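You operate a simulated robot arm through the tools that you are given. There is no shell and no other tool. Be economical: measure what you need, move in short steps, check, and stop when the job is done.

Carry out the task below with a simulated robot arm. There is one attempt and no reset: what you move stays moved.

JOB
Put one of the fat tubes from the second shelf from the bottom of the long rack on the left on the middle shelf of the long rack in the middle. Then put the pail from the shelf of the cart in the sink bowl. Then put the blue roll on the fourth shelf from the bottom of the blue shelves. Then put the cardboard ring on the lower shelf over the packing bench. Then take the day cream tube from the outfeed end of the sealer and leave it on top of the grey roll there. Then fetch the blue strap roll from the middle shelf of the blue shelves and set it on the bottom shelf of the blue shelves. Then fetch the 45 mm white cap from the top of the table by the cabinet and set it on top of the box there. Do these in the order given. Set down upright: pail.

It is judged by the outcome, as a careful person would: the job done as asked, and still so three seconds after it is handed in. It fails if anything else is knocked over, pushed out of place, dropped, spilled or broken. A push-on lid holds only when it is set on centred and level and pressed home; a screw cap is set on level and turned clockwise until tight.

ROBOT AND FRAMES
A 7-joint arm with a fingered hand on a trunk, on a base that drives. Base frame: it is fixed to the floor where the robot stands at the start and does not move with it; the origin is under the middle of the robot, x ahead of it, y to its left, z up. Readings come in m, degrees, newtons and seconds.
With the tool pointing down near the work surface it reaches from about 0.1 to 0.88 m from the robot's upright axis, wherever it stands. Its first joint turns from -115.0 to 115.0 degrees. Places, roughly: blue roll (13x13x5 cm) [-5.9, -2.2, 0.8]; blue strap roll (8x8x4 cm) [-8.1, -2.9, 1]; bottom shelf of the blue shelves [-8, -3.2, 0.2]; box [-7.25, 5.75, 1]; cardboard ring (10x10x5 cm) [-5.8, -2.3, 0.8]; fat tube [0.75, -0.25, 0.5]; fourth shelf of the blue shelves [-8, -3.2, 1.3]; grey roll (8x8x16 cm) [-6.1, 0, 0.9]; lower shelf over the packing bench (148x26 cm) [-5.82, -2.16, 1.3]; middle shelf of the long rack in the middle [0.6, -1.3, 1]; pail (19x15x16 cm) [-1.5, -0.9, 0.3]; sink bowl [-1.5, -2.5, 0.6]; tube [-6, -0.25, 0.75]; white cap [-7.25, 6, 1]. Payload 5 kg.
The TCP is the grasp point between the finger pads, 0.032 m short of the fingertips. In the tool frame z runs along the fingers and y along their closing line. Largest opening 0.16 m; the body of the gripper starts 0.089 m behind the TCP. The gripper is a hand of 4 fingers: y runs from the thumb to the fingers, the wrist lies at [0, 0, -0.267] in the tool frame, and closing takes about 1.5 s.
Orientation is that of the tool frame in the base frame, as [roll, pitch, yaw] about the fixed x, y, z axes, in that order (R = Rz(yaw) Ry(pitch) Rx(roll)). With the fingers straight down and closing along the base's y, the tool's x points along the base's -x, its y along +y and its z along -z.

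CONTROLS
- The arm moves only by the tool arm_command. Its arguments are lists of equal length, an entry for each row: "slide": the shift along the tool's x, y, z in m, a list of three; "rotation": the turn, a rotation vector about the tool's x, y, z in degrees, a list of three; "grip": the finger opening in m, from 0 to 0.16. In form: {"slide": [[dx, dy, dz], ...], "rotation": [[rx, ry, rz], ...], "grip": [grip, ...]}. A call has 1 to 20 rows; each row shifts and turns the commanded pose from where the row before left it, along the tool's axes as they then stand. A row lasts 0.2 s, in which the tool goes at most 0.05 m and 8.6 degrees; a call with a longer step from one row to the next is refused whole, and so is a gripper value outside its range. A pose out of reach is approached as far as the arm can. The call stops where the force on the tool passes 40 N (or 10 N more than at its start, if that is more) or the arm is blocked; 0.2 s more then pass. Each finger travels about 0.045 m/s and halts on what it meets, pressing with about 31 N; the grip force reading is that of the motor and also rises with nothing between the fingers. The clock runs only during rows and for 0.2 s after the last one: add rows that do not move to give the fingers time. The reply holds the time, the measured pose of the TCP, the force on the tool along the base axes, the opening and the grip force, in the units named above and with some noise, with the torque about the TCP (base axes, N m) and any sound that the robot's microphone picked up.
- Cameras (640 x 400 px; columns grow to the right, rows downward): "scene" is now at [-0.0069, 0.1305, 1.5309]; the picture's right is [-0.80, -0.60, 0.00], its down [-0.31, 0.41, -0.86] and it looks along [0.51, -0.69, -0.51] (base axes); focal length 274 px, centre (320, 200). "wrist" rides on the gripper at [0.08, -0.004, -0.114] in the tool frame; the picture's right is [0.05, 1.00, 0.00], its down [-0.82, 0.04, -0.58] and it looks along [-0.58, 0.03, 0.82] (tool axes); focal length 265 px, centre (320, 200). There is no depth. A picture from a camera that has moved, and an enlarged one, comes with that camera's place and axes in the base frame and with its lens.
- get_image(camera): a new picture of that camera. No time passes.
- lift_body(by): slides the trunk up (or, below 0, down) by that many m; the arm and the scene camera ride with it, the base frame stays. It gives what a move gives, with no picture.
- base_move(legs): drives the robot by 1 to 6 legs, each [ahead, turn to the left] in m and degrees, along the robot's own axes; the way and the turn of a leg run together, so that a leg with both is an arc; at most 1.5 m and 180 degrees a leg. The arm and the cameras ride along, it lands a little off, and it stops where it bumps. It gives what a move gives.
- set_grasp(shape): the hand has 4 fingers and takes this shape, open, in about a second: jaw (thumb against the fingers, like two jaws); tri (thumb and two fingers); tip (a fingertip pinch); poke (one finger out to press); point (the index stretched); flat (the hand flat); cup (the hand cupped); fist (a fist). The gripper value then closes the fingers along that shape, each until it touches; the sizes above hold for jaw. It gives what a move gives, with no picture.
- aim_head(pan, tilt): turns the head with the scene camera to pan (to the left, within 155 degrees either way) and tilt (down, from -29 to 69), counted from straight ahead of the robot. It gives what a move gives.
- close_up(camera, box): a new picture of the part [left, top, right, bottom] of that camera's present view, enlarged. No time passes.
- job_done(): hands the job in; it is judged then, once.

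Work in short steps. Places have to be worked out from the pictures, the camera data and where the tool is seen: move nearer, look again, correct. Check each grasp and each placing, and mend what went wrong. You have 207 turns and 192 pictures in all, those below and enlarged ones among them. Open the gripper and draw the arm clear of the work before you hand the job in, unless the task says otherwise.

The tools are called as name(argument=value, ...) on one line, values as JSON. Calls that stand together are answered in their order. arm_command: Moves the arm, as the interface text tells. Its arguments: {"type":"object","properties":{"slide":{"type":"array","items":{"type":"array","items":{"type":"number"}}},"rotation":{"type":"array","items":{"type":"array","items":{"type":"number"}}},"grip":{"type":"array","items":{"type":"number"}}},"required":["slide","rotation","grip"]} The other tools are called the same way: lift_body (by) slides the trunk up or down; set_grasp (shape) gives the hand a shape; base_move (legs) drives the base; aim_head (pan, tilt) turns the head that bears the scene camera; get_image (camera) takes a picture; close_up (camera, box) takes an enlarged picture of a part of a camera's view; job_done () hands the job in.

At the start:

```text
time_s: 0.0
position: [0.3948, -0.4154, 1.2274]
tool_rot: [179.9, -0.1, -180.0]
wrist_force: [0.1, 0.2, 0.0]
ft_torque: [0.01, 0.02, -0.01]
opening: 0.16
finger_force: 0.0
shape: jaw
trunk travel left (down, up): [-0.35, 0.64]
robot x, y, heading: [0.0019, 0.0009, -0.1]
head pan, tilt: [-53.4, 30.9]
```

scene: 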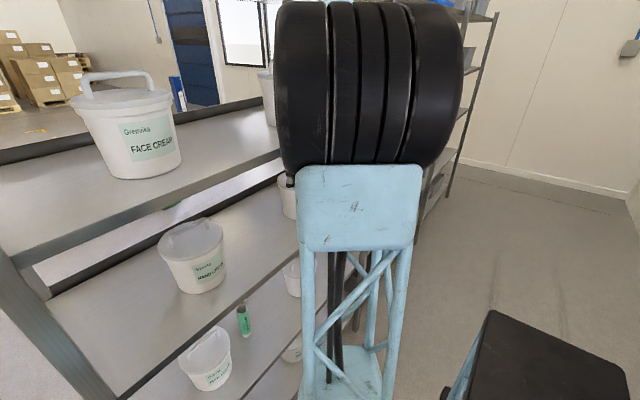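
wrist: 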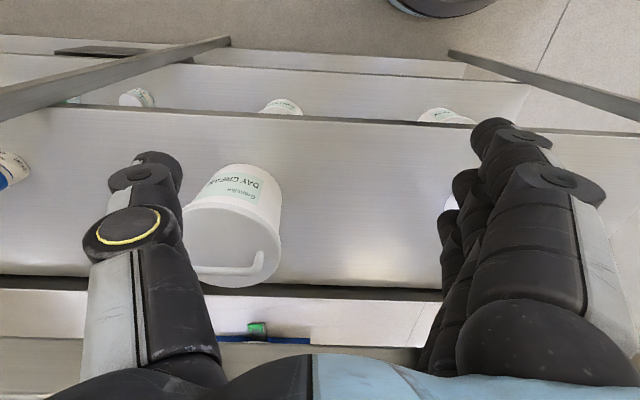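

I'll look ahead at the left rack first, to find the fat tube on its second shelf.

aim_head(pan=-20, tilt=40)

get_image(camera="scene")

```text
time_s: 1.0
position: [0.3942, -0.4152, 1.2281]
tool_rot: [180.0, 0.1, -180.0]
wrist_force: [-0.6, -0.7, 0.7]
ft_torque: [-0.04, 0.0, -0.02]
opening: 0.1599
finger_force: 0.1
shape: jaw
trunk travel left (down, up): [-0.35, 0.64]
robot x, y, heading: [0.0001, 0.0032, -0.1]
head pan, tilt: [-20.0, 40.0]
```

```text
189 pictures are left
camera scene: at [0.0193, 0.1737, 1.5169], right [-0.34, -0.94, 0.0], down [-0.6, 0.22, -0.77], along [0.72, -0.26, -0.64], focal length 274 px, centre (320, 200)
```

scene: 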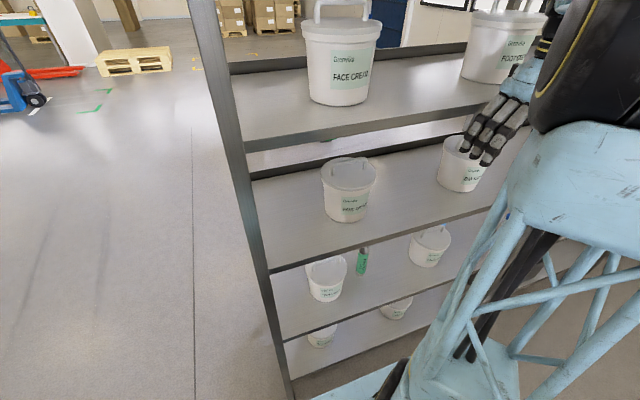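

close_up(camera="scene", box=[260, 210, 500, 360])

aim_head(pan=-70, tilt=25)

get_image(camera="scene")

```text
2.67 times, centred on (380, 285) of scene
camera zoom: at [0.0193, 0.1737, 1.5169], right [-0.34, -0.94, 0.0], down [-0.6, 0.22, -0.77], along [0.72, -0.26, -0.64], focal length 732 px, centre (160, -27)
```

zoom: 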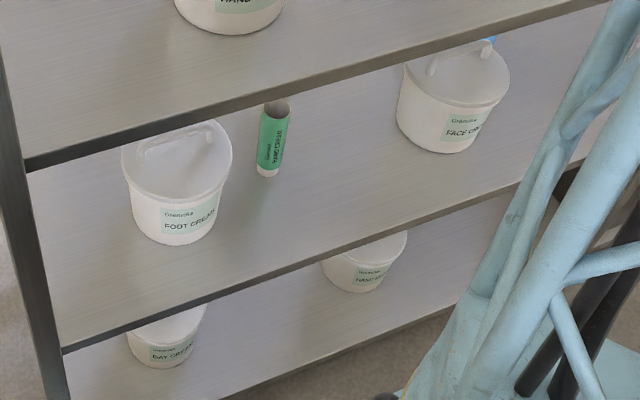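

```text
time_s: 2.2
position: [0.3952, -0.414, 1.2272]
tool_rot: [179.9, 0.0, -180.0]
wrist_force: [0.5, 0.1, 0.4]
ft_torque: [0.01, -0.01, 0.0]
opening: 0.16
finger_force: 0.1
shape: jaw
trunk travel left (down, up): [-0.35, 0.64]
robot x, y, heading: [0.0016, 0.0, 0.2]
head pan, tilt: [-70.0, 25.0]
```

```text
187 pictures are left
camera scene: at [-0.029, 0.1162, 1.5402], right [-0.94, -0.34, 0.0], down [-0.14, 0.4, -0.91], along [0.31, -0.85, -0.42], focal length 274 px, centre (320, 200)
```

scene: 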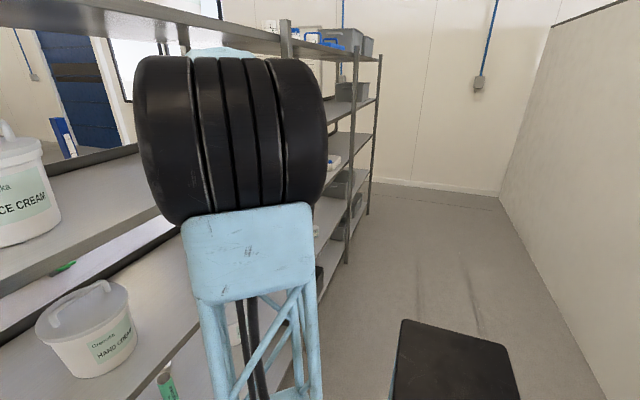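

The tube stands near [0.7, -0.28] on the second shelf. I'll lower the trunk (arm clear of the rack front) for reach and to get a second view for triangulation.

lift_body(by=-0.34)

aim_head(pan=-25, tilt=35)

get_image(camera="scene")

get_image(camera="wrist")

```text
time_s: 5.5
position: [0.3947, -0.4151, 0.8878]
tool_rot: [180.0, 0.0, 179.9]
wrist_force: [-0.3, -0.2, 1.2]
ft_torque: [0.0, 0.02, -0.03]
opening: 0.16
finger_force: 0.0
shape: jaw
trunk travel left (down, up): [-0.01, 0.98]
robot x, y, heading: [0.0021, -0.0001, 0.1]
head pan, tilt: [-70.0, 25.0]
```

```text
time_s: 6.6
position: [0.3947, -0.4158, 0.888]
tool_rot: [180.0, 0.0, 180.0]
wrist_force: [0.2, -1.0, -0.4]
ft_torque: [-0.04, 0.01, 0.01]
opening: 0.1598
finger_force: 0.0
shape: jaw
trunk travel left (down, up): [-0.01, 0.98]
robot x, y, heading: [0.0025, -0.0028, 0.2]
head pan, tilt: [-25.0, 35.0]
```

```text
186 pictures are left
camera scene: at [0.0192, 0.1656, 1.1845], right [-0.42, -0.91, 0.0], down [-0.52, 0.24, -0.82], along [0.74, -0.35, -0.57], focal length 274 px, centre (320, 200)
```

scene: 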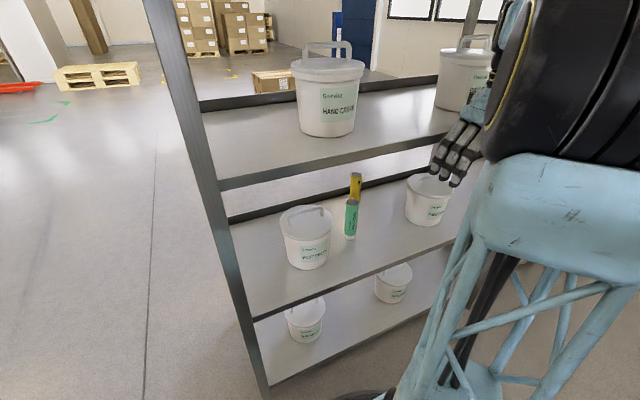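

```text
185 pictures are left
camera wrist: at [0.314, -0.419, 1.0026], right [-0.05, 1.0, 0.0], down [0.82, 0.04, 0.58], along [0.58, 0.03, -0.82], focal length 265 px, centre (320, 200)
```

wrist: 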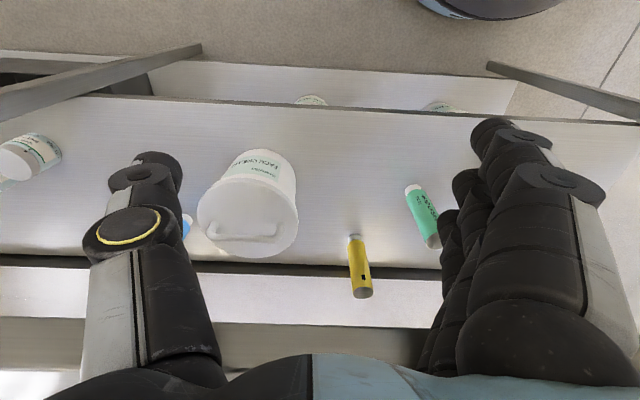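

Green tube triangulates to base ≈[0.595, -0.22, 0.563], top z≈0.71, and the next shelf is at about 0.94. I want room to swing the hand forward, so I check behind before backing up.

aim_head(pan=150, tilt=20)

get_image(camera="scene")

aim_head(pan=-135, tilt=20)

get_image(camera="scene")

```text
time_s: 9.3
position: [0.3951, -0.4148, 0.887]
tool_rot: [-180.0, 0.0, -179.9]
wrist_force: [0.2, -0.1, 0.3]
ft_torque: [0.02, 0.02, 0.01]
opening: 0.16
finger_force: 0.0
shape: jaw
trunk travel left (down, up): [-0.01, 0.98]
robot x, y, heading: [0.0009, -0.0035, 0.1]
head pan, tilt: [150.0, 20.0]
```

```text
184 pictures are left
camera scene: at [-0.1412, 0.2494, 1.2083], right [0.5, 0.87, 0.0], down [0.3, -0.17, -0.94], along [-0.81, 0.47, -0.34], focal length 274 px, centre (320, 200)
```

scene: 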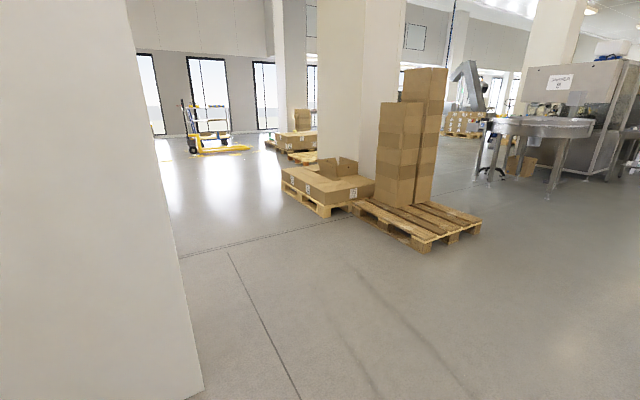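

```text
time_s: 13.2
position: [0.3944, -0.4145, 0.8863]
tool_rot: [180.0, 0.0, -180.0]
wrist_force: [-0.4, -0.6, -0.1]
ft_torque: [0.05, -0.01, 0.03]
opening: 0.16
finger_force: 0.0
shape: jaw
trunk travel left (down, up): [-0.01, 0.98]
robot x, y, heading: [0.0018, 0.0023, 0.1]
head pan, tilt: [-135.0, 20.0]
```

```text
183 pictures are left
camera scene: at [-0.1264, 0.137, 1.2083], right [-0.71, 0.71, 0.0], down [0.24, 0.24, -0.94], along [-0.66, -0.66, -0.34], focal length 274 px, centre (320, 200)
```

scene: 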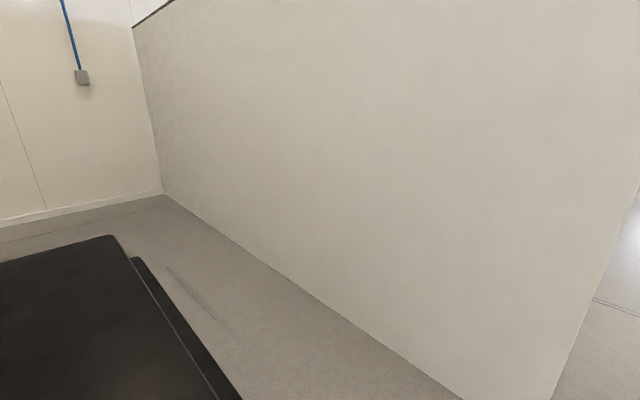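

A wall stands at x≈-1.1 behind, plenty for a 0.2 m retreat. I back off and start swinging the hand forward.

base_move(legs=[[-0.2, 0]])

arm_command(slide=[[0, 0, 0.02], [0, 0, 0.02], [0, 0, 0.02], [0, 0, 0.02], [0, 0, 0.0], [0, 0, 0.0], [0, 0, 0.0], [0, 0, 0.0], [0, 0, 0.0]], rotation=[[0, -8, 0], [0, -8, 0], [0, -8, 0], [0, -8, 0], [0, -8, 0], [0, -8, 0], [0, -8, 0], [0, -8, 0], [0, -6, 0]], grip=[0.12, 0.12, 0.12, 0.12, 0.1, 0.1, 0.1, 0.1, 0.1])

```text
time_s: 14.8
position: [0.1958, -0.4144, 0.8875]
tool_rot: [180.0, -0.1, -180.0]
wrist_force: [-0.6, 0.6, -0.1]
ft_torque: [0.03, 0.03, -0.02]
opening: 0.1597
finger_force: 0.0
shape: jaw
trunk travel left (down, up): [-0.01, 0.98]
robot x, y, heading: [-0.1984, 0.0021, -0.2]
head pan, tilt: [-135.0, 20.0]
```

```text
time_s: 16.5
position: [0.0396, -0.5249, 0.7817]
tool_rot: [-174.0, 39.3, 159.0]
wrist_force: [0.2, 0.5, -0.3]
ft_torque: [-0.01, -0.01, -0.03]
opening: 0.1006
finger_force: 0.1
shape: jaw
out of reach, approached as far as the arm can: row 5, 6, 7, 8
trunk travel left (down, up): [-0.01, 0.98]
robot x, y, heading: [-0.2006, 0.0004, -0.0]
head pan, tilt: [-135.0, 20.0]
stopped in row 8: the arm was blocked; the commanded pose is now the measured one
```

The arm ran out of room too near the body. I'll move the TCP out to about (0.3, -0.25, 0.72) first, then rotate to point forward, 20° down.

arm_command(slide=[[-0.0082, 0.0403, 0.0112], [-0.0082, 0.0403, 0.0112], [-0.0082, 0.0403, 0.0112], [-0.0082, 0.0403, 0.0112], [-0.0082, 0.0403, 0.0112], [-0.0082, 0.0403, 0.0112], [-0.0082, 0.0403, 0.0112], [-0.0082, 0.0403, 0.0112], [-0.0082, 0.0403, 0.0112], [0, 0, 0], [0, 0, 0], [0, 0, 0], [0, 0, 0], [0, 0, 0], [0, 0, 0]], rotation=[[0, 0, 0], [0, 0, 0], [0, 0, 0], [0, 0, 0], [0, 0, 0], [0, 0, 0], [0, 0, 0], [0, 0, 0], [0, 0, 0], [-4.63, -6.21, -2.14], [-4.63, -6.21, -2.14], [-4.63, -6.21, -2.14], [-4.63, -6.21, -2.14], [-4.63, -6.21, -2.14], [0, 0, 0]], grip=[0.1, 0.1, 0.1, 0.1, 0.1, 0.1, 0.1, 0.1, 0.1, 0.1, 0.1, 0.1, 0.1, 0.1, 0.1])

aim_head(pan=-25, tilt=35)

get_image(camera="scene")

```text
time_s: 17.2
position: [0.1251, -0.4511, 0.7066]
tool_rot: [-173.6, 30.3, 159.4]
wrist_force: [0.5, 0.5, 0.3]
ft_torque: [-0.02, 0.01, -0.06]
opening: 0.1001
finger_force: 0.1
shape: jaw
trunk travel left (down, up): [-0.01, 0.98]
robot x, y, heading: [-0.1993, -0.0037, 0.1]
head pan, tilt: [-135.0, 20.0]
stopped in row 3: the arm was blocked; the commanded pose is now the measured one
```

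```text
time_s: 19.1
position: [0.1244, -0.4518, 0.7074]
tool_rot: [-173.6, 30.3, 159.4]
wrist_force: [-0.5, 0.1, 0.1]
ft_torque: [0.01, -0.01, 0.02]
opening: 0.1003
finger_force: 0.0
shape: jaw
trunk travel left (down, up): [-0.01, 0.98]
robot x, y, heading: [-0.1912, 0.0016, -0.1]
head pan, tilt: [-25.0, 35.0]
```

```text
182 pictures are left
camera scene: at [-0.1785, 0.1657, 1.1845], right [-0.42, -0.91, 0.0], down [-0.52, 0.24, -0.82], along [0.74, -0.35, -0.57], focal length 274 px, centre (320, 200)
```

scene: 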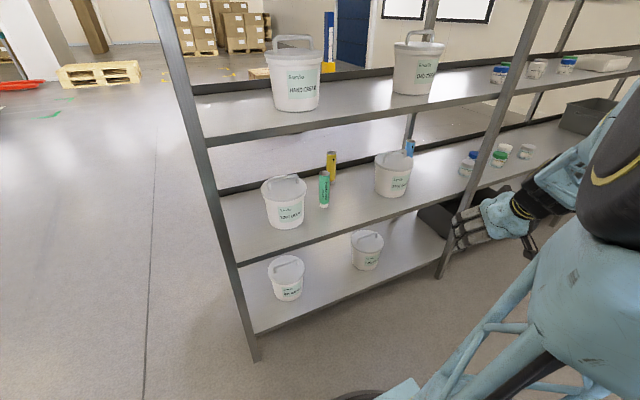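

The arm seems folded against its own chassis. I raise the trunk 0.2 m to free the elbow, then retry moving outward.

lift_body(by=0.2)

arm_command(slide=[[-0.0289, 0.0167, 0.0276], [-0.0289, 0.0167, 0.0276], [-0.0289, 0.0167, 0.0276], [-0.0289, 0.0167, 0.0276]], rotation=[[0, 0, 0], [0, 0, 0], [0, 0, 0], [0, 0, 0]], grip=[0.1, 0.1, 0.1, 0.1])

aim_head(pan=-60, tilt=45)

get_image(camera="scene")

```text
time_s: 21.3
position: [0.125, -0.4509, 0.9086]
tool_rot: [-173.6, 30.7, 159.4]
wrist_force: [-0.2, 1.5, -1.1]
ft_torque: [-0.03, 0.06, -0.03]
opening: 0.1003
finger_force: 0.0
shape: jaw
trunk travel left (down, up): [-0.21, 0.78]
robot x, y, heading: [-0.1982, -0.0012, 0.1]
head pan, tilt: [-25.0, 35.0]
```

```text
time_s: 22.3
position: [0.2923, -0.457, 0.8676]
tool_rot: [-173.6, 30.7, 159.3]
wrist_force: [0.3, 0.7, 0.8]
ft_torque: [-0.03, -0.04, 0.02]
opening: 0.1001
finger_force: 0.1
shape: jaw
trunk travel left (down, up): [-0.21, 0.78]
robot x, y, heading: [-0.2014, 0.0022, -0.4]
head pan, tilt: [-25.0, 35.0]
```

```text
time_s: 23.3
position: [0.2924, -0.4561, 0.8671]
tool_rot: [-173.5, 30.7, 159.4]
wrist_force: [-0.1, 0.1, -1.0]
ft_torque: [0.0, 0.03, -0.01]
opening: 0.1
finger_force: 0.1
shape: jaw
trunk travel left (down, up): [-0.21, 0.78]
robot x, y, heading: [-0.1977, -0.0009, 0.1]
head pan, tilt: [-60.0, 45.0]
```

```text
181 pictures are left
camera scene: at [-0.2176, 0.1325, 1.3697], right [-0.87, -0.5, 0.0], down [-0.35, 0.61, -0.71], along [0.35, -0.61, -0.71], focal length 274 px, centre (320, 200)
```

scene: 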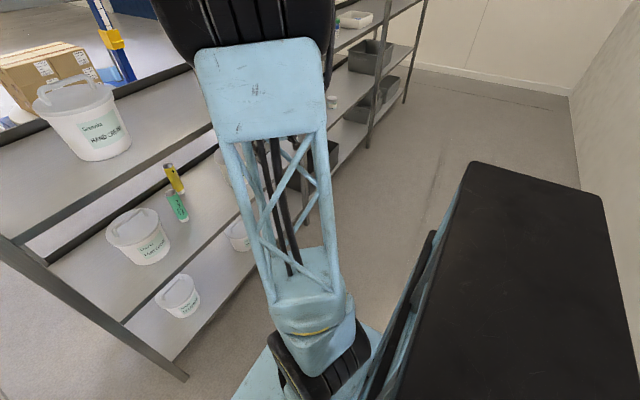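

The arm is free again. Now I shift toward y=-0.25 and rotate into the forward-pointing pose in front of the rack.

arm_command(slide=[[0.0166, 0.0384, 0], [0.0166, 0.0384, 0], [0.0166, 0.0384, 0], [0.0166, 0.0384, 0], [0.0166, 0.0384, 0], [0, 0, 0], [0, 0, 0], [0, 0, 0], [0, 0, 0], [0, 0, 0], [0, 0, 0], [0, 0, 0]], rotation=[[0, 0, 0], [0, 0, 0], [0, 0, 0], [0, 0, 0], [0, 0, 0], [-3.73, -6.62, -1.87], [-3.73, -6.62, -1.87], [-3.73, -6.62, -1.87], [-3.73, -6.62, -1.87], [-3.73, -6.62, -1.87], [-3.73, -6.62, -1.87], [0, 0, 0]], grip=[0.1, 0.1, 0.1, 0.1, 0.1, 0.1, 0.1, 0.1, 0.1, 0.1, 0.1, 0.1])

get_image(camera="scene")

get_image(camera="wrist")

```text
time_s: 26.1
position: [0.3013, -0.3244, 0.84]
tool_rot: [-177.5, 62.5, 170.2]
wrist_force: [-0.1, -0.2, 0.3]
ft_torque: [0.04, 0.01, 0.0]
opening: 0.1001
finger_force: 0.2
shape: jaw
out of reach, approached as far as the arm can: row 6, 7, 9, 10, 11
trunk travel left (down, up): [-0.21, 0.78]
robot x, y, heading: [-0.1938, -0.0025, -0.1]
head pan, tilt: [-60.0, 45.0]
stopped in row 12: the arm was blocked; the commanded pose is now the measured one
```

```text
180 pictures are left
camera scene: at [-0.2185, 0.1325, 1.3684], right [-0.87, -0.5, 0.0], down [-0.35, 0.61, -0.71], along [0.35, -0.61, -0.71], focal length 274 px, centre (320, 200)
```

scene: 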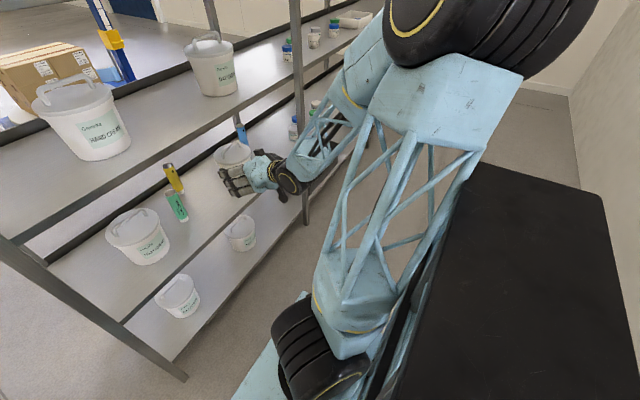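

```text
179 pictures are left
camera wrist: at [0.1651, -0.2993, 0.8229], right [0.19, 0.98, -0.07], down [-0.12, 0.09, 0.99], along [0.98, -0.18, 0.13], focal length 265 px, centre (320, 200)
```

wrist: 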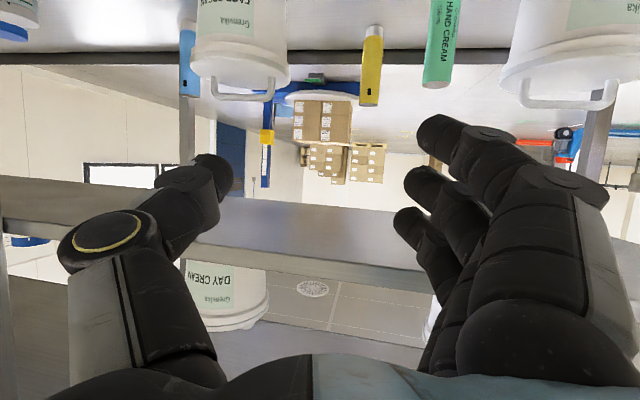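

The elbow is leaning back on the trunk; extending the arm more would be better, so I back the base another 0.15 m and then finish the orientation.

base_move(legs=[[-0.17, 0]])

arm_command(slide=[[0, 0, 0.03], [0, 0, 0.03], [0, 0, 0.03], [0, 0, 0.03], [0, 0, 0.03], [0.02, 0.02, 0], [0.02, 0.02, 0], [0.02, 0.02, 0], [0.02, 0.02, 0], [0, 0, 0]], rotation=[[0, 0, 0], [0, 0, 0], [0, 0, 0], [0, 0, 0], [0, 0, 0], [0, 0, 0], [0, 0, 0], [0, 0, 0], [0, 0, 0], [0, 0, 0]], grip=[0.1, 0.1, 0.1, 0.1, 0.1, 0.1, 0.1, 0.1, 0.1, 0.1])

```text
time_s: 27.5
position: [0.1318, -0.3238, 0.8408]
tool_rot: [-177.4, 62.4, 170.3]
wrist_force: [0.1, -0.3, 0.6]
ft_torque: [-0.03, 0.01, 0.02]
opening: 0.1002
finger_force: 0.1
shape: jaw
trunk travel left (down, up): [-0.21, 0.78]
robot x, y, heading: [-0.3712, 0.0036, -0.2]
head pan, tilt: [-60.0, 45.0]
```

```text
time_s: 29.7
position: [0.2087, -0.2647, 0.7788]
tool_rot: [-177.6, 62.4, 170.3]
wrist_force: [-0.2, 0.2, 0.0]
ft_torque: [-0.01, 0.01, 0.06]
opening: 0.1002
finger_force: 0.0
shape: jaw
out of reach, approached as far as the arm can: row 3, 4, 5, 6, 7, 8, 9
trunk travel left (down, up): [-0.21, 0.78]
robot x, y, heading: [-0.3691, -0.0023, -0.1]
head pan, tilt: [-60.0, 45.0]
```

Low wrist bend seems to be the limit; a lower shoulder makes the forearm flatter. I lower the trunk 0.2 and raise the hand back relative to it.

lift_body(by=-0.2)

arm_command(slide=[[-0.03, 0, 0.01], [-0.03, 0, 0.01], [-0.03, 0, 0.01], [-0.03, 0, 0.01], [0, 0, 0], [0, 0, 0], [0, 0, 0]], rotation=[[0, 0, 0], [0, 0, 0], [0, 0, 0], [0, 0, 0], [0, -4, 0], [0, -4, -5], [0, 0, -5]], grip=[0.1, 0.1, 0.1, 0.1, 0.1, 0.1, 0.1])

get_image(camera="scene")

```text
time_s: 31.9
position: [0.2084, -0.2648, 0.578]
tool_rot: [-177.7, 62.4, 170.3]
wrist_force: [0.1, 0.2, 1.3]
ft_torque: [0.0, -0.01, 0.0]
opening: 0.1001
finger_force: 0.1
shape: jaw
trunk travel left (down, up): [-0.01, 0.98]
robot x, y, heading: [-0.3629, 0.0015, -0.1]
head pan, tilt: [-60.0, 45.0]
```

```text
time_s: 33.5
position: [0.2981, -0.2824, 0.6666]
tool_rot: [-151.3, 67.6, -161.5]
wrist_force: [-0.5, -0.2, 0.2]
ft_torque: [0.0, 0.03, -0.01]
opening: 0.1001
finger_force: 0.1
shape: jaw
trunk travel left (down, up): [-0.01, 0.98]
robot x, y, heading: [-0.3713, 0.0013, -0.1]
head pan, tilt: [-60.0, 45.0]
```

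```text
178 pictures are left
camera scene: at [-0.3877, 0.1326, 1.1697], right [-0.87, -0.5, 0.0], down [-0.35, 0.61, -0.71], along [0.35, -0.61, -0.71], focal length 274 px, centre (320, 200)
```

scene: 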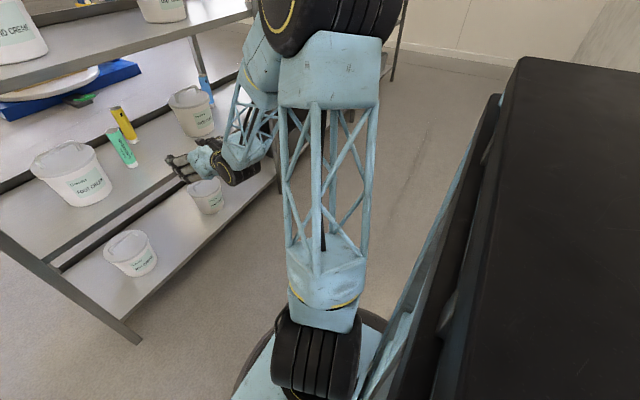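

Now reachable. I level the hand toward straight ahead, line up with the tube at y≈-0.225, and look with the wrist camera.

arm_command(slide=[[0, 0, 0], [0, 0, 0], [0, 0.03, 0], [0, 0.027, 0]], rotation=[[-5.7, -0.3, 3.5], [-5.7, -0.3, 3.5], [0, 0, 0], [0, 0, 0]], grip=[0.08, 0.08, 0.07, 0.07])

get_image(camera="wrist")

get_image(camera="scene")

```text
time_s: 34.5
position: [0.2988, -0.2258, 0.666]
tool_rot: [-180.0, 69.9, 179.8]
wrist_force: [0.0, 0.6, 1.1]
ft_torque: [0.01, 0.03, 0.03]
opening: 0.071
finger_force: 0.2
shape: jaw
trunk travel left (down, up): [-0.01, 0.98]
robot x, y, heading: [-0.3688, 0.001, -0.0]
head pan, tilt: [-60.0, 45.0]
```

```text
177 pictures are left
camera wrist: at [0.1632, -0.2296, 0.631], right [-0.02, 1.0, -0.05], down [-0.26, 0.04, 0.96], along [0.96, 0.03, 0.26], focal length 265 px, centre (320, 200)
```

wrist: 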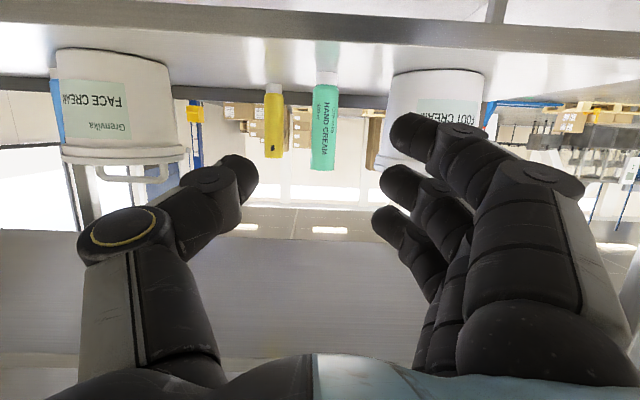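

```text
176 pictures are left
camera scene: at [-0.3877, 0.1325, 1.1697], right [-0.87, -0.5, 0.0], down [-0.35, 0.61, -0.71], along [0.35, -0.61, -0.71], focal length 274 px, centre (320, 200)
```

scene: 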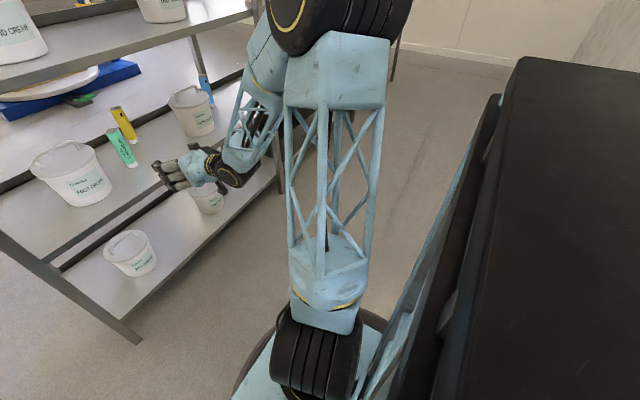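

Tube centre y≈-0.213, z 0.555–0.70, gap to the left pail is about 3 cm beyond the fingers. Moving in level most of the way, then checking.

arm_command(slide=[[0, 0.012, 0], [-0.01145, 0, 0.0355], [-0.01145, 0, 0.0355], [-0.01145, 0, 0.0355], [-0.01145, 0, 0.0355], [-0.01145, 0, 0.0355], [-0.01145, 0, 0.0355]], rotation=[[0, 0, 0], [0, 0, 0], [0, 0, 0], [0, 0, 0], [0, 0, 0], [0, 0, 0], [0, 0, 0]], grip=[0.07, 0.07, 0.07, 0.07, 0.07, 0.07, 0.07])

get_image(camera="wrist")

get_image(camera="scene")

```text
time_s: 36.1
position: [0.4101, -0.1976, 0.7548]
tool_rot: [-180.0, 69.9, -180.0]
wrist_force: [0.0, -0.6, -0.1]
ft_torque: [-0.02, 0.01, 0.02]
opening: 0.0704
finger_force: 0.0
shape: jaw
out of reach, approached as far as the arm can: row 2, 3, 4, 5, 6, 7
trunk travel left (down, up): [-0.01, 0.98]
robot x, y, heading: [-0.3654, 0.0029, 0.1]
head pan, tilt: [-60.0, 45.0]
```

```text
175 pictures are left
camera wrist: at [0.276, -0.2023, 0.72], right [-0.02, 1.0, -0.05], down [-0.26, 0.04, 0.96], along [0.96, 0.03, 0.26], focal length 265 px, centre (320, 200)
```

wrist: 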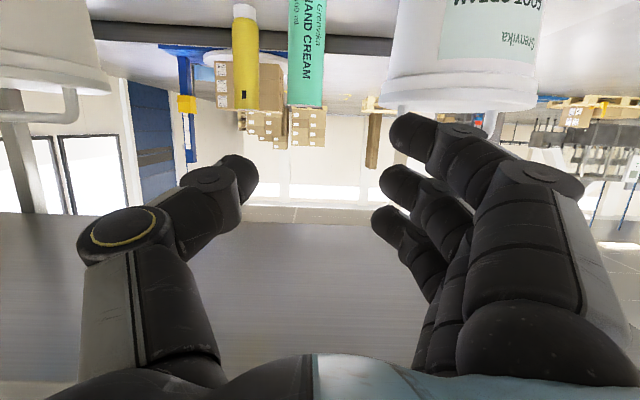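

```text
174 pictures are left
camera scene: at [-0.3877, 0.1326, 1.1697], right [-0.87, -0.5, 0.0], down [-0.35, 0.61, -0.71], along [0.35, -0.61, -0.71], focal length 274 px, centre (320, 200)
```

scene: 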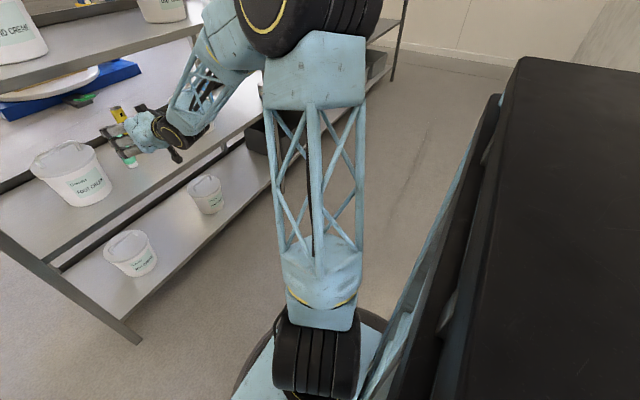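

That stretch hits a wrist limit; better to keep the easily reached arm pose and drive the base in. First I retract along the same line.

arm_command(slide=[[0.01145, 0, -0.0355], [0.01145, 0, -0.0355], [0.01145, 0, -0.0355], [0.01145, 0, -0.0355], [0.01145, 0, -0.0355], [0.01145, 0, -0.0355], [0, 0, 0], [0, 0, 0]], rotation=[[0, 0, 0], [0, 0, 0], [0, 0, 0], [0, 0, 0], [0, 0, 0], [0, 0, 0], [0, 0, 0], [0, 0, 0]], grip=[0.07, 0.07, 0.07, 0.07, 0.07, 0.07, 0.07, 0.07])

```text
time_s: 38.0
position: [0.2298, 0.0414, 0.7542]
tool_rot: [-179.2, 68.6, -153.0]
wrist_force: [1.1, -0.7, 0.8]
ft_torque: [0.0, -0.02, 0.0]
opening: 0.0704
finger_force: 0.1
shape: jaw
trunk travel left (down, up): [-0.01, 0.98]
robot x, y, heading: [-0.3659, 0.0027, -0.1]
head pan, tilt: [-60.0, 45.0]
stopped in row 8: the arm was blocked; the commanded pose is now the measured one
```

The arm slid aside near its limit. I bring it back to the proven pose (0.30, -0.22, 0.666): translate first, then yaw back.

arm_command(slide=[[0.0149, -0.0376, -0.0027], [0.0149, -0.0376, -0.0027], [0.0149, -0.0376, -0.0027], [0.0149, -0.0376, -0.0027], [0.0149, -0.0376, -0.0027], [0.0149, -0.0376, -0.0027], [0.0149, -0.0376, -0.0027], [0, 0, 0], [0, 0, 0], [0, 0, 0], [0, 0, 0], [0, 0, 0]], rotation=[[0, 0, 0], [0, 0, 0], [0, 0, 0], [0, 0, 0], [0, 0, 0], [0, 0, 0], [0, 0, 0], [6.3, 0, 2.46], [6.3, 0, 2.46], [6.3, 0, 2.46], [6.3, 0, 2.46], [0, 0, 0]], grip=[0.07, 0.07, 0.07, 0.07, 0.07, 0.07, 0.07, 0.07, 0.07, 0.07, 0.07, 0.07])

get_image(camera="scene")

```text
time_s: 40.6
position: [0.2919, -0.2239, 0.6688]
tool_rot: [-179.4, 69.3, 179.4]
wrist_force: [0.0, -0.3, -0.8]
ft_torque: [0.01, 0.03, 0.0]
opening: 0.0701
finger_force: 0.0
shape: jaw
trunk travel left (down, up): [-0.01, 0.98]
robot x, y, heading: [-0.3672, 0.001, 0.2]
head pan, tilt: [-60.0, 45.0]
```

```text
173 pictures are left
camera scene: at [-0.3877, 0.1326, 1.1697], right [-0.87, -0.5, 0.0], down [-0.35, 0.61, -0.71], along [0.35, -0.61, -0.71], focal length 274 px, centre (320, 200)
```

scene: 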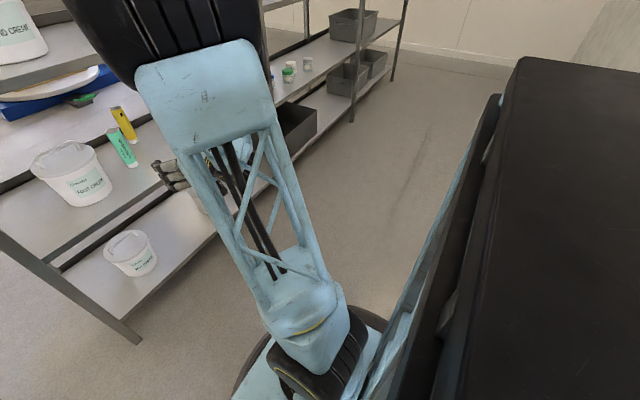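

The arm is in place with the elbow folded up and forward but still well behind the rack front. I align y and drive 0.2 m ahead.

arm_command(slide=[[0.005, 0.011, 0]], rotation=[[0, 0, 0]], grip=[0.07])

base_move(legs=[[0.2, 0]])

get_image(camera="wrist")

get_image(camera="scene")

```text
time_s: 41.0
position: [0.2903, -0.2115, 0.6667]
tool_rot: [-179.3, 69.3, 179.5]
wrist_force: [0.3, -1.1, -0.1]
ft_torque: [0.01, -0.01, 0.02]
opening: 0.07
finger_force: 0.0
shape: jaw
trunk travel left (down, up): [-0.01, 0.98]
robot x, y, heading: [-0.3663, 0.004, 0.3]
head pan, tilt: [-60.0, 45.0]
```

```text
time_s: 42.6
position: [0.4908, -0.213, 0.666]
tool_rot: [-179.3, 69.3, 179.4]
wrist_force: [0.2, -0.7, -1.1]
ft_torque: [-0.01, 0.01, -0.04]
opening: 0.0702
finger_force: 0.0
shape: jaw
trunk travel left (down, up): [-0.01, 0.98]
robot x, y, heading: [-0.1678, -0.0011, -0.2]
head pan, tilt: [-60.0, 45.0]
```

```text
172 pictures are left
camera wrist: at [0.3561, -0.2143, 0.6323], right [0.0, 1.0, -0.05], down [-0.25, 0.05, 0.97], along [0.97, 0.01, 0.25], focal length 265 px, centre (320, 200)
```

wrist: 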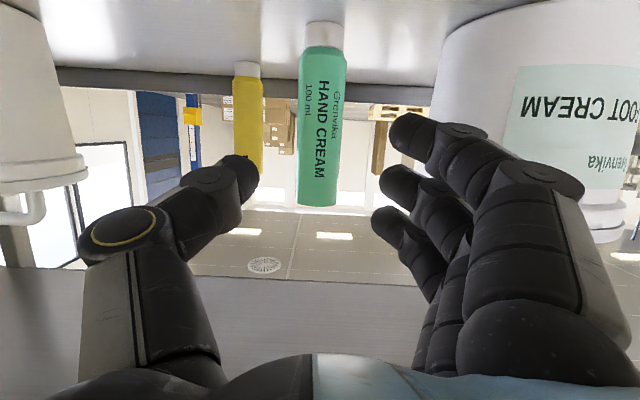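

```text
171 pictures are left
camera scene: at [-0.1862, 0.1326, 1.1697], right [-0.87, -0.5, 0.0], down [-0.35, 0.61, -0.71], along [0.35, -0.61, -0.71], focal length 274 px, centre (320, 200)
```

scene: 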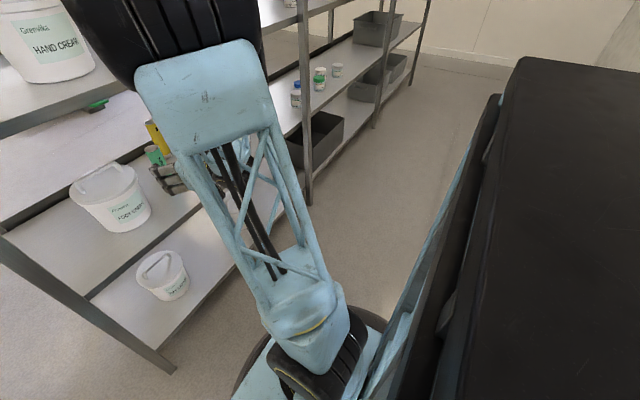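

Tube lies straight ahead at x≈0.602, y≈-0.212. Drive the last 0.11 m and close.

base_move(legs=[[0.11, 0]])

get_image(camera="wrist")

```text
time_s: 43.8
position: [0.6015, -0.213, 0.6646]
tool_rot: [-179.3, 69.3, 179.4]
wrist_force: [-0.5, -0.1, -0.2]
ft_torque: [-0.02, 0.01, 0.03]
opening: 0.0703
finger_force: 0.1
shape: jaw
trunk travel left (down, up): [-0.01, 0.98]
robot x, y, heading: [-0.0588, -0.0002, -0.3]
head pan, tilt: [-60.0, 45.0]
```

```text
170 pictures are left
camera wrist: at [0.4659, -0.2144, 0.6323], right [0.0, 1.0, -0.05], down [-0.25, 0.05, 0.97], along [0.97, 0.01, 0.25], focal length 265 px, centre (320, 200)
```

wrist: 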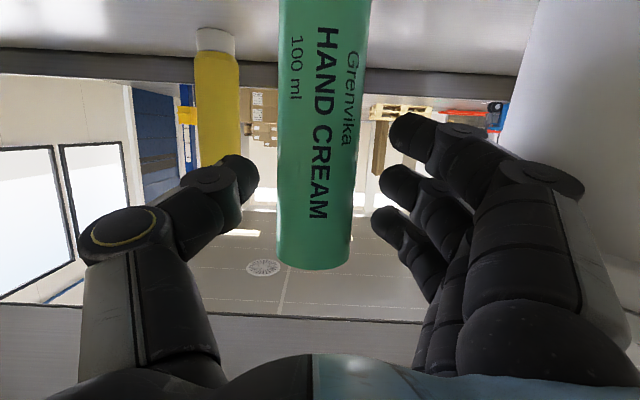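

Tube is centred between the fingers. Closing.

arm_command(slide=[[0, 0, 0], [0, 0, 0], [0, 0, 0], [0, 0, 0], [0, 0, 0], [0, 0, 0], [0, 0, 0], [0, 0, 0]], rotation=[[0, 0, 0], [0, 0, 0], [0, 0, 0], [0, 0, 0], [0, 0, 0], [0, 0, 0], [0, 0, 0], [0, 0, 0]], grip=[0.03, 0.03, 0.03, 0.02, 0.02, 0.02, 0.02, 0.02])

get_image(camera="wrist")

```text
time_s: 45.6
position: [0.6012, -0.2123, 0.6661]
tool_rot: [-179.3, 69.2, 179.3]
wrist_force: [0.5, 0.4, -0.2]
ft_torque: [0.03, -0.03, 0.04]
opening: 0.0
finger_force: 30.6
shape: jaw
trunk travel left (down, up): [-0.01, 0.98]
robot x, y, heading: [-0.0575, -0.0, 0.0]
head pan, tilt: [-60.0, 45.0]
```

```text
169 pictures are left
camera wrist: at [0.4659, -0.2144, 0.6322], right [0.0, 1.0, -0.05], down [-0.25, 0.05, 0.97], along [0.97, 0.01, 0.25], focal length 265 px, centre (320, 200)
```

wrist: 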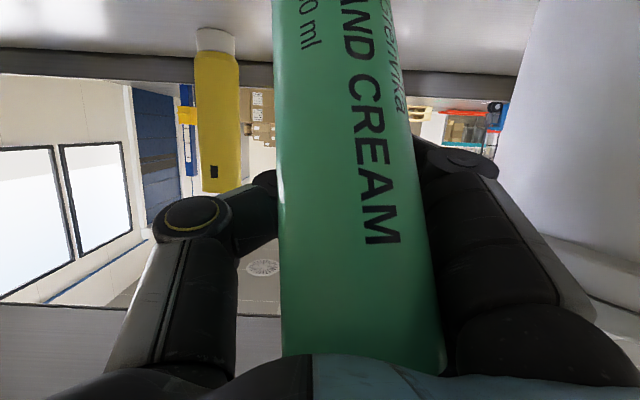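

The opening reads 0: the tube seems to have squirted toward the palm, inside the fingers. Let me look from the head camera.

aim_head(pan=-35, tilt=45)

get_image(camera="scene")

```text
time_s: 46.5
position: [0.6014, -0.2135, 0.6661]
tool_rot: [-179.3, 69.3, 179.4]
wrist_force: [0.2, 0.0, -0.4]
ft_torque: [-0.02, 0.0, 0.01]
opening: 0.0002
finger_force: 31.2
shape: jaw
trunk travel left (down, up): [-0.01, 0.98]
robot x, y, heading: [-0.0565, -0.0016, -0.2]
head pan, tilt: [-35.0, 45.0]
```

```text
168 pictures are left
camera scene: at [-0.0504, 0.1561, 1.1697], right [-0.58, -0.82, 0.0], down [-0.58, 0.41, -0.71], along [0.58, -0.41, -0.71], focal length 274 px, centre (320, 200)
```

scene: 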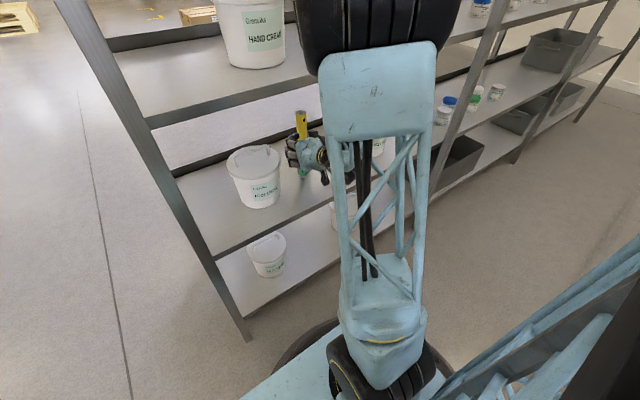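

close_up(camera="scene", box=[240, 90, 400, 190])

```text
4.00 times, centred on (320, 140) of scene
camera zoom: at [-0.0504, 0.1561, 1.1697], right [-0.58, -0.82, 0.0], down [-0.58, 0.41, -0.71], along [0.58, -0.41, -0.71], focal length 1097 px, centre (320, 440)
```

zoom: 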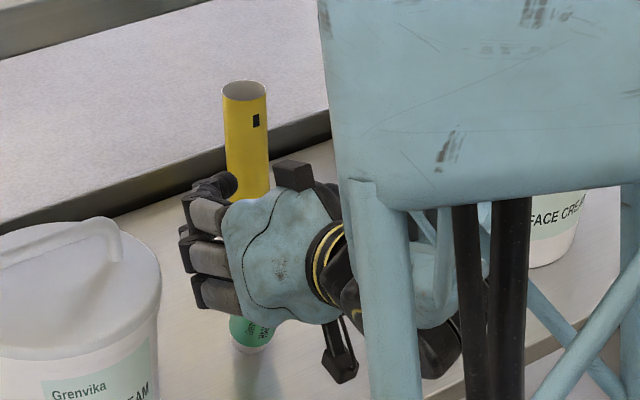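

The tube sits inside the closed hand, near upright. I lift 5 cm with the trunk and check that it comes along.

lift_body(by=0.05)

get_image(camera="wrist")

close_up(camera="scene", box=[240, 90, 400, 190])

```text
time_s: 47.4
position: [0.6013, -0.2136, 0.7154]
tool_rot: [-179.3, 69.3, 179.4]
wrist_force: [-0.1, 0.1, 0.1]
ft_torque: [-0.01, -0.05, -0.01]
opening: 0.0
finger_force: 31.1
shape: jaw
trunk travel left (down, up): [-0.06, 0.93]
robot x, y, heading: [-0.0563, 0.0001, -0.4]
head pan, tilt: [-35.0, 45.0]
```

```text
166 pictures are left
camera wrist: at [0.4659, -0.2144, 0.6822], right [0.0, 1.0, -0.05], down [-0.25, 0.05, 0.97], along [0.97, 0.01, 0.25], focal length 265 px, centre (320, 200)
```

wrist: 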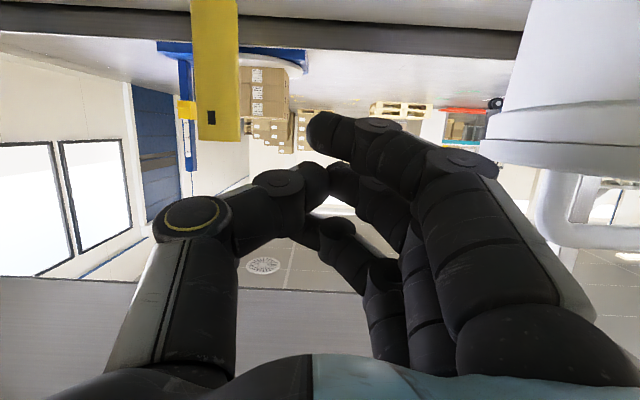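

```text
4.00 times, centred on (320, 140) of scene
camera zoom: at [-0.0504, 0.1561, 1.2197], right [-0.57, -0.82, 0.0], down [-0.58, 0.41, -0.71], along [0.58, -0.41, -0.71], focal length 1097 px, centre (320, 440)
```

zoom: 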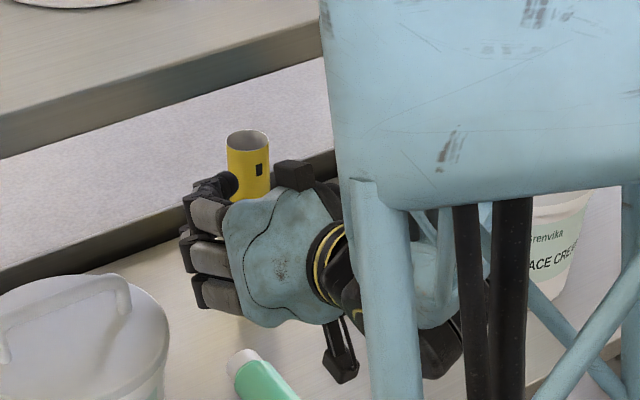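

The tube slipped out and now lies on the shelf under the hand; the V of the jaw isn't suited to it. I back off straight and look.

base_move(legs=[[-0.3, 0]])

set_grasp(shape="tip")

get_image(camera="wrist")

get_image(camera="scene")

```text
time_s: 49.5
position: [0.303, -0.2114, 0.7155]
tool_rot: [-179.3, 69.3, 179.6]
wrist_force: [0.8, -0.5, 0.8]
ft_torque: [0.01, 0.0, 0.0]
opening: 0.0
finger_force: 30.6
shape: jaw
trunk travel left (down, up): [-0.06, 0.93]
robot x, y, heading: [-0.3527, 0.0027, -0.1]
head pan, tilt: [-35.0, 45.0]
```

```text
time_s: 50.4
position: [0.3021, -0.2098, 0.7157]
tool_rot: [-179.3, 69.3, 179.5]
wrist_force: [-0.1, 0.0, 0.4]
ft_torque: [0.01, -0.01, 0.01]
opening: 0.1601
finger_force: 0.0
shape: tip
trunk travel left (down, up): [-0.06, 0.93]
robot x, y, heading: [-0.3546, 0.0008, 0.1]
head pan, tilt: [-35.0, 45.0]
```

```text
164 pictures are left
camera wrist: at [0.1671, -0.2126, 0.6823], right [0.0, 1.0, -0.05], down [-0.25, 0.05, 0.97], along [0.97, 0.01, 0.25], focal length 265 px, centre (320, 200)
```

wrist: 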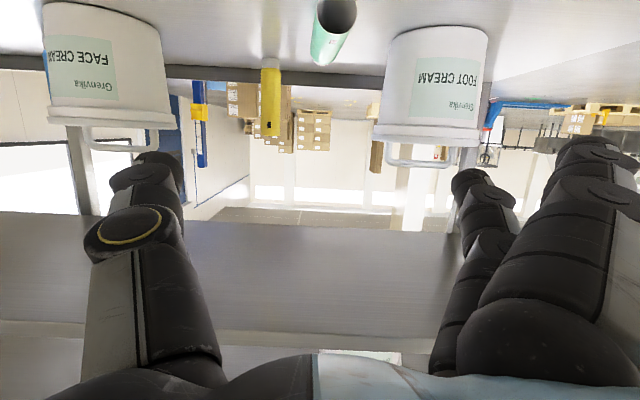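

```text
163 pictures are left
camera scene: at [-0.3506, 0.1561, 1.2197], right [-0.57, -0.82, 0.0], down [-0.58, 0.4, -0.71], along [0.58, -0.4, -0.71], focal length 274 px, centre (320, 200)
```

scene: 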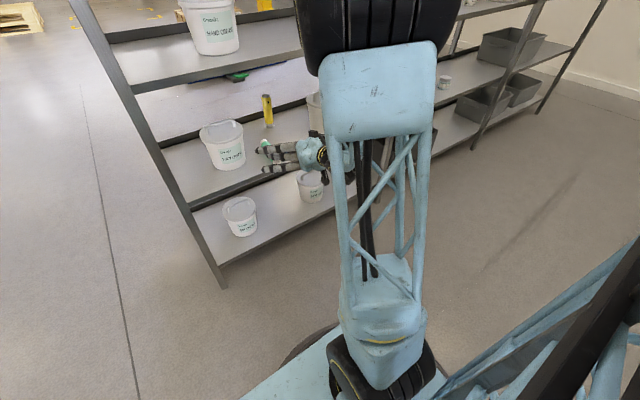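

The tube lies along x from about x=0.44 to 0.60 at y≈-0.21. I test in the air how the "tri" and "tip" shapes look when closed to the tube's width.

arm_command(slide=[[0, 0, 0], [0, 0, 0], [0, 0, 0], [0, 0, 0], [0, 0, 0], [0, 0, 0], [0, 0, 0]], rotation=[[0, 0, 0], [0, 0, 0], [0, 0, 0], [0, 0, 0], [0, 0, 0], [0, 0, 0], [0, 0, 0]], grip=[0.045, 0.045, 0.045, 0.045, 0.045, 0.045, 0.045])

get_image(camera="wrist")

set_grasp(shape="tri")

arm_command(slide=[[0, 0, 0], [0, 0, 0], [0, 0, 0], [0, 0, 0], [0, 0, 0], [0, 0, 0], [0, 0, 0]], rotation=[[0, 0, 0], [0, 0, 0], [0, 0, 0], [0, 0, 0], [0, 0, 0], [0, 0, 0], [0, 0, 0]], grip=[0.045, 0.045, 0.045, 0.045, 0.045, 0.045, 0.045])

get_image(camera="wrist")

```text
time_s: 52.0
position: [0.3022, -0.2109, 0.7158]
tool_rot: [-179.3, 69.3, 179.5]
wrist_force: [-0.6, -0.6, -0.1]
ft_torque: [0.03, -0.02, -0.02]
opening: 0.0453
finger_force: 0.1
shape: tip
trunk travel left (down, up): [-0.06, 0.93]
robot x, y, heading: [-0.3548, -0.0006, 0.1]
head pan, tilt: [-35.0, 45.0]
```

```text
162 pictures are left
camera wrist: at [0.1671, -0.2126, 0.6823], right [0.0, 1.0, -0.05], down [-0.25, 0.05, 0.97], along [0.97, 0.01, 0.25], focal length 265 px, centre (320, 200)
```

wrist: 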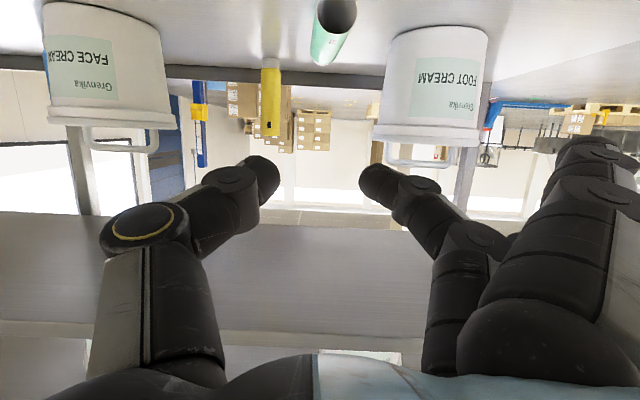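

```text
time_s: 52.9
position: [0.3022, -0.2099, 0.7162]
tool_rot: [-179.2, 69.3, 179.6]
wrist_force: [-0.2, 0.0, -0.3]
ft_torque: [0.0, 0.02, -0.04]
opening: 0.16
finger_force: 0.0
shape: tri
trunk travel left (down, up): [-0.06, 0.93]
robot x, y, heading: [-0.3537, -0.001, 0.1]
head pan, tilt: [-35.0, 45.0]
```

```text
time_s: 54.5
position: [0.3023, -0.2108, 0.716]
tool_rot: [-179.3, 69.3, 179.6]
wrist_force: [-0.4, 0.1, 0.0]
ft_torque: [-0.02, -0.01, -0.03]
opening: 0.0454
finger_force: 0.0
shape: tri
trunk travel left (down, up): [-0.06, 0.93]
robot x, y, heading: [-0.3503, 0.0003, -0.0]
head pan, tilt: [-35.0, 45.0]
```

```text
161 pictures are left
camera wrist: at [0.1671, -0.2126, 0.6823], right [0.0, 1.0, -0.05], down [-0.25, 0.05, 0.97], along [0.97, 0.01, 0.25], focal length 265 px, centre (320, 200)
```

wrist: 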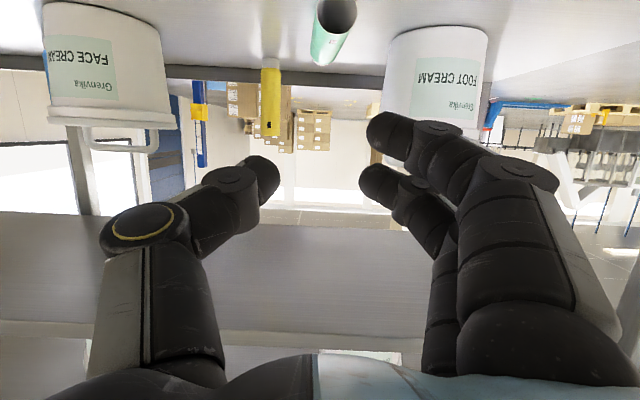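

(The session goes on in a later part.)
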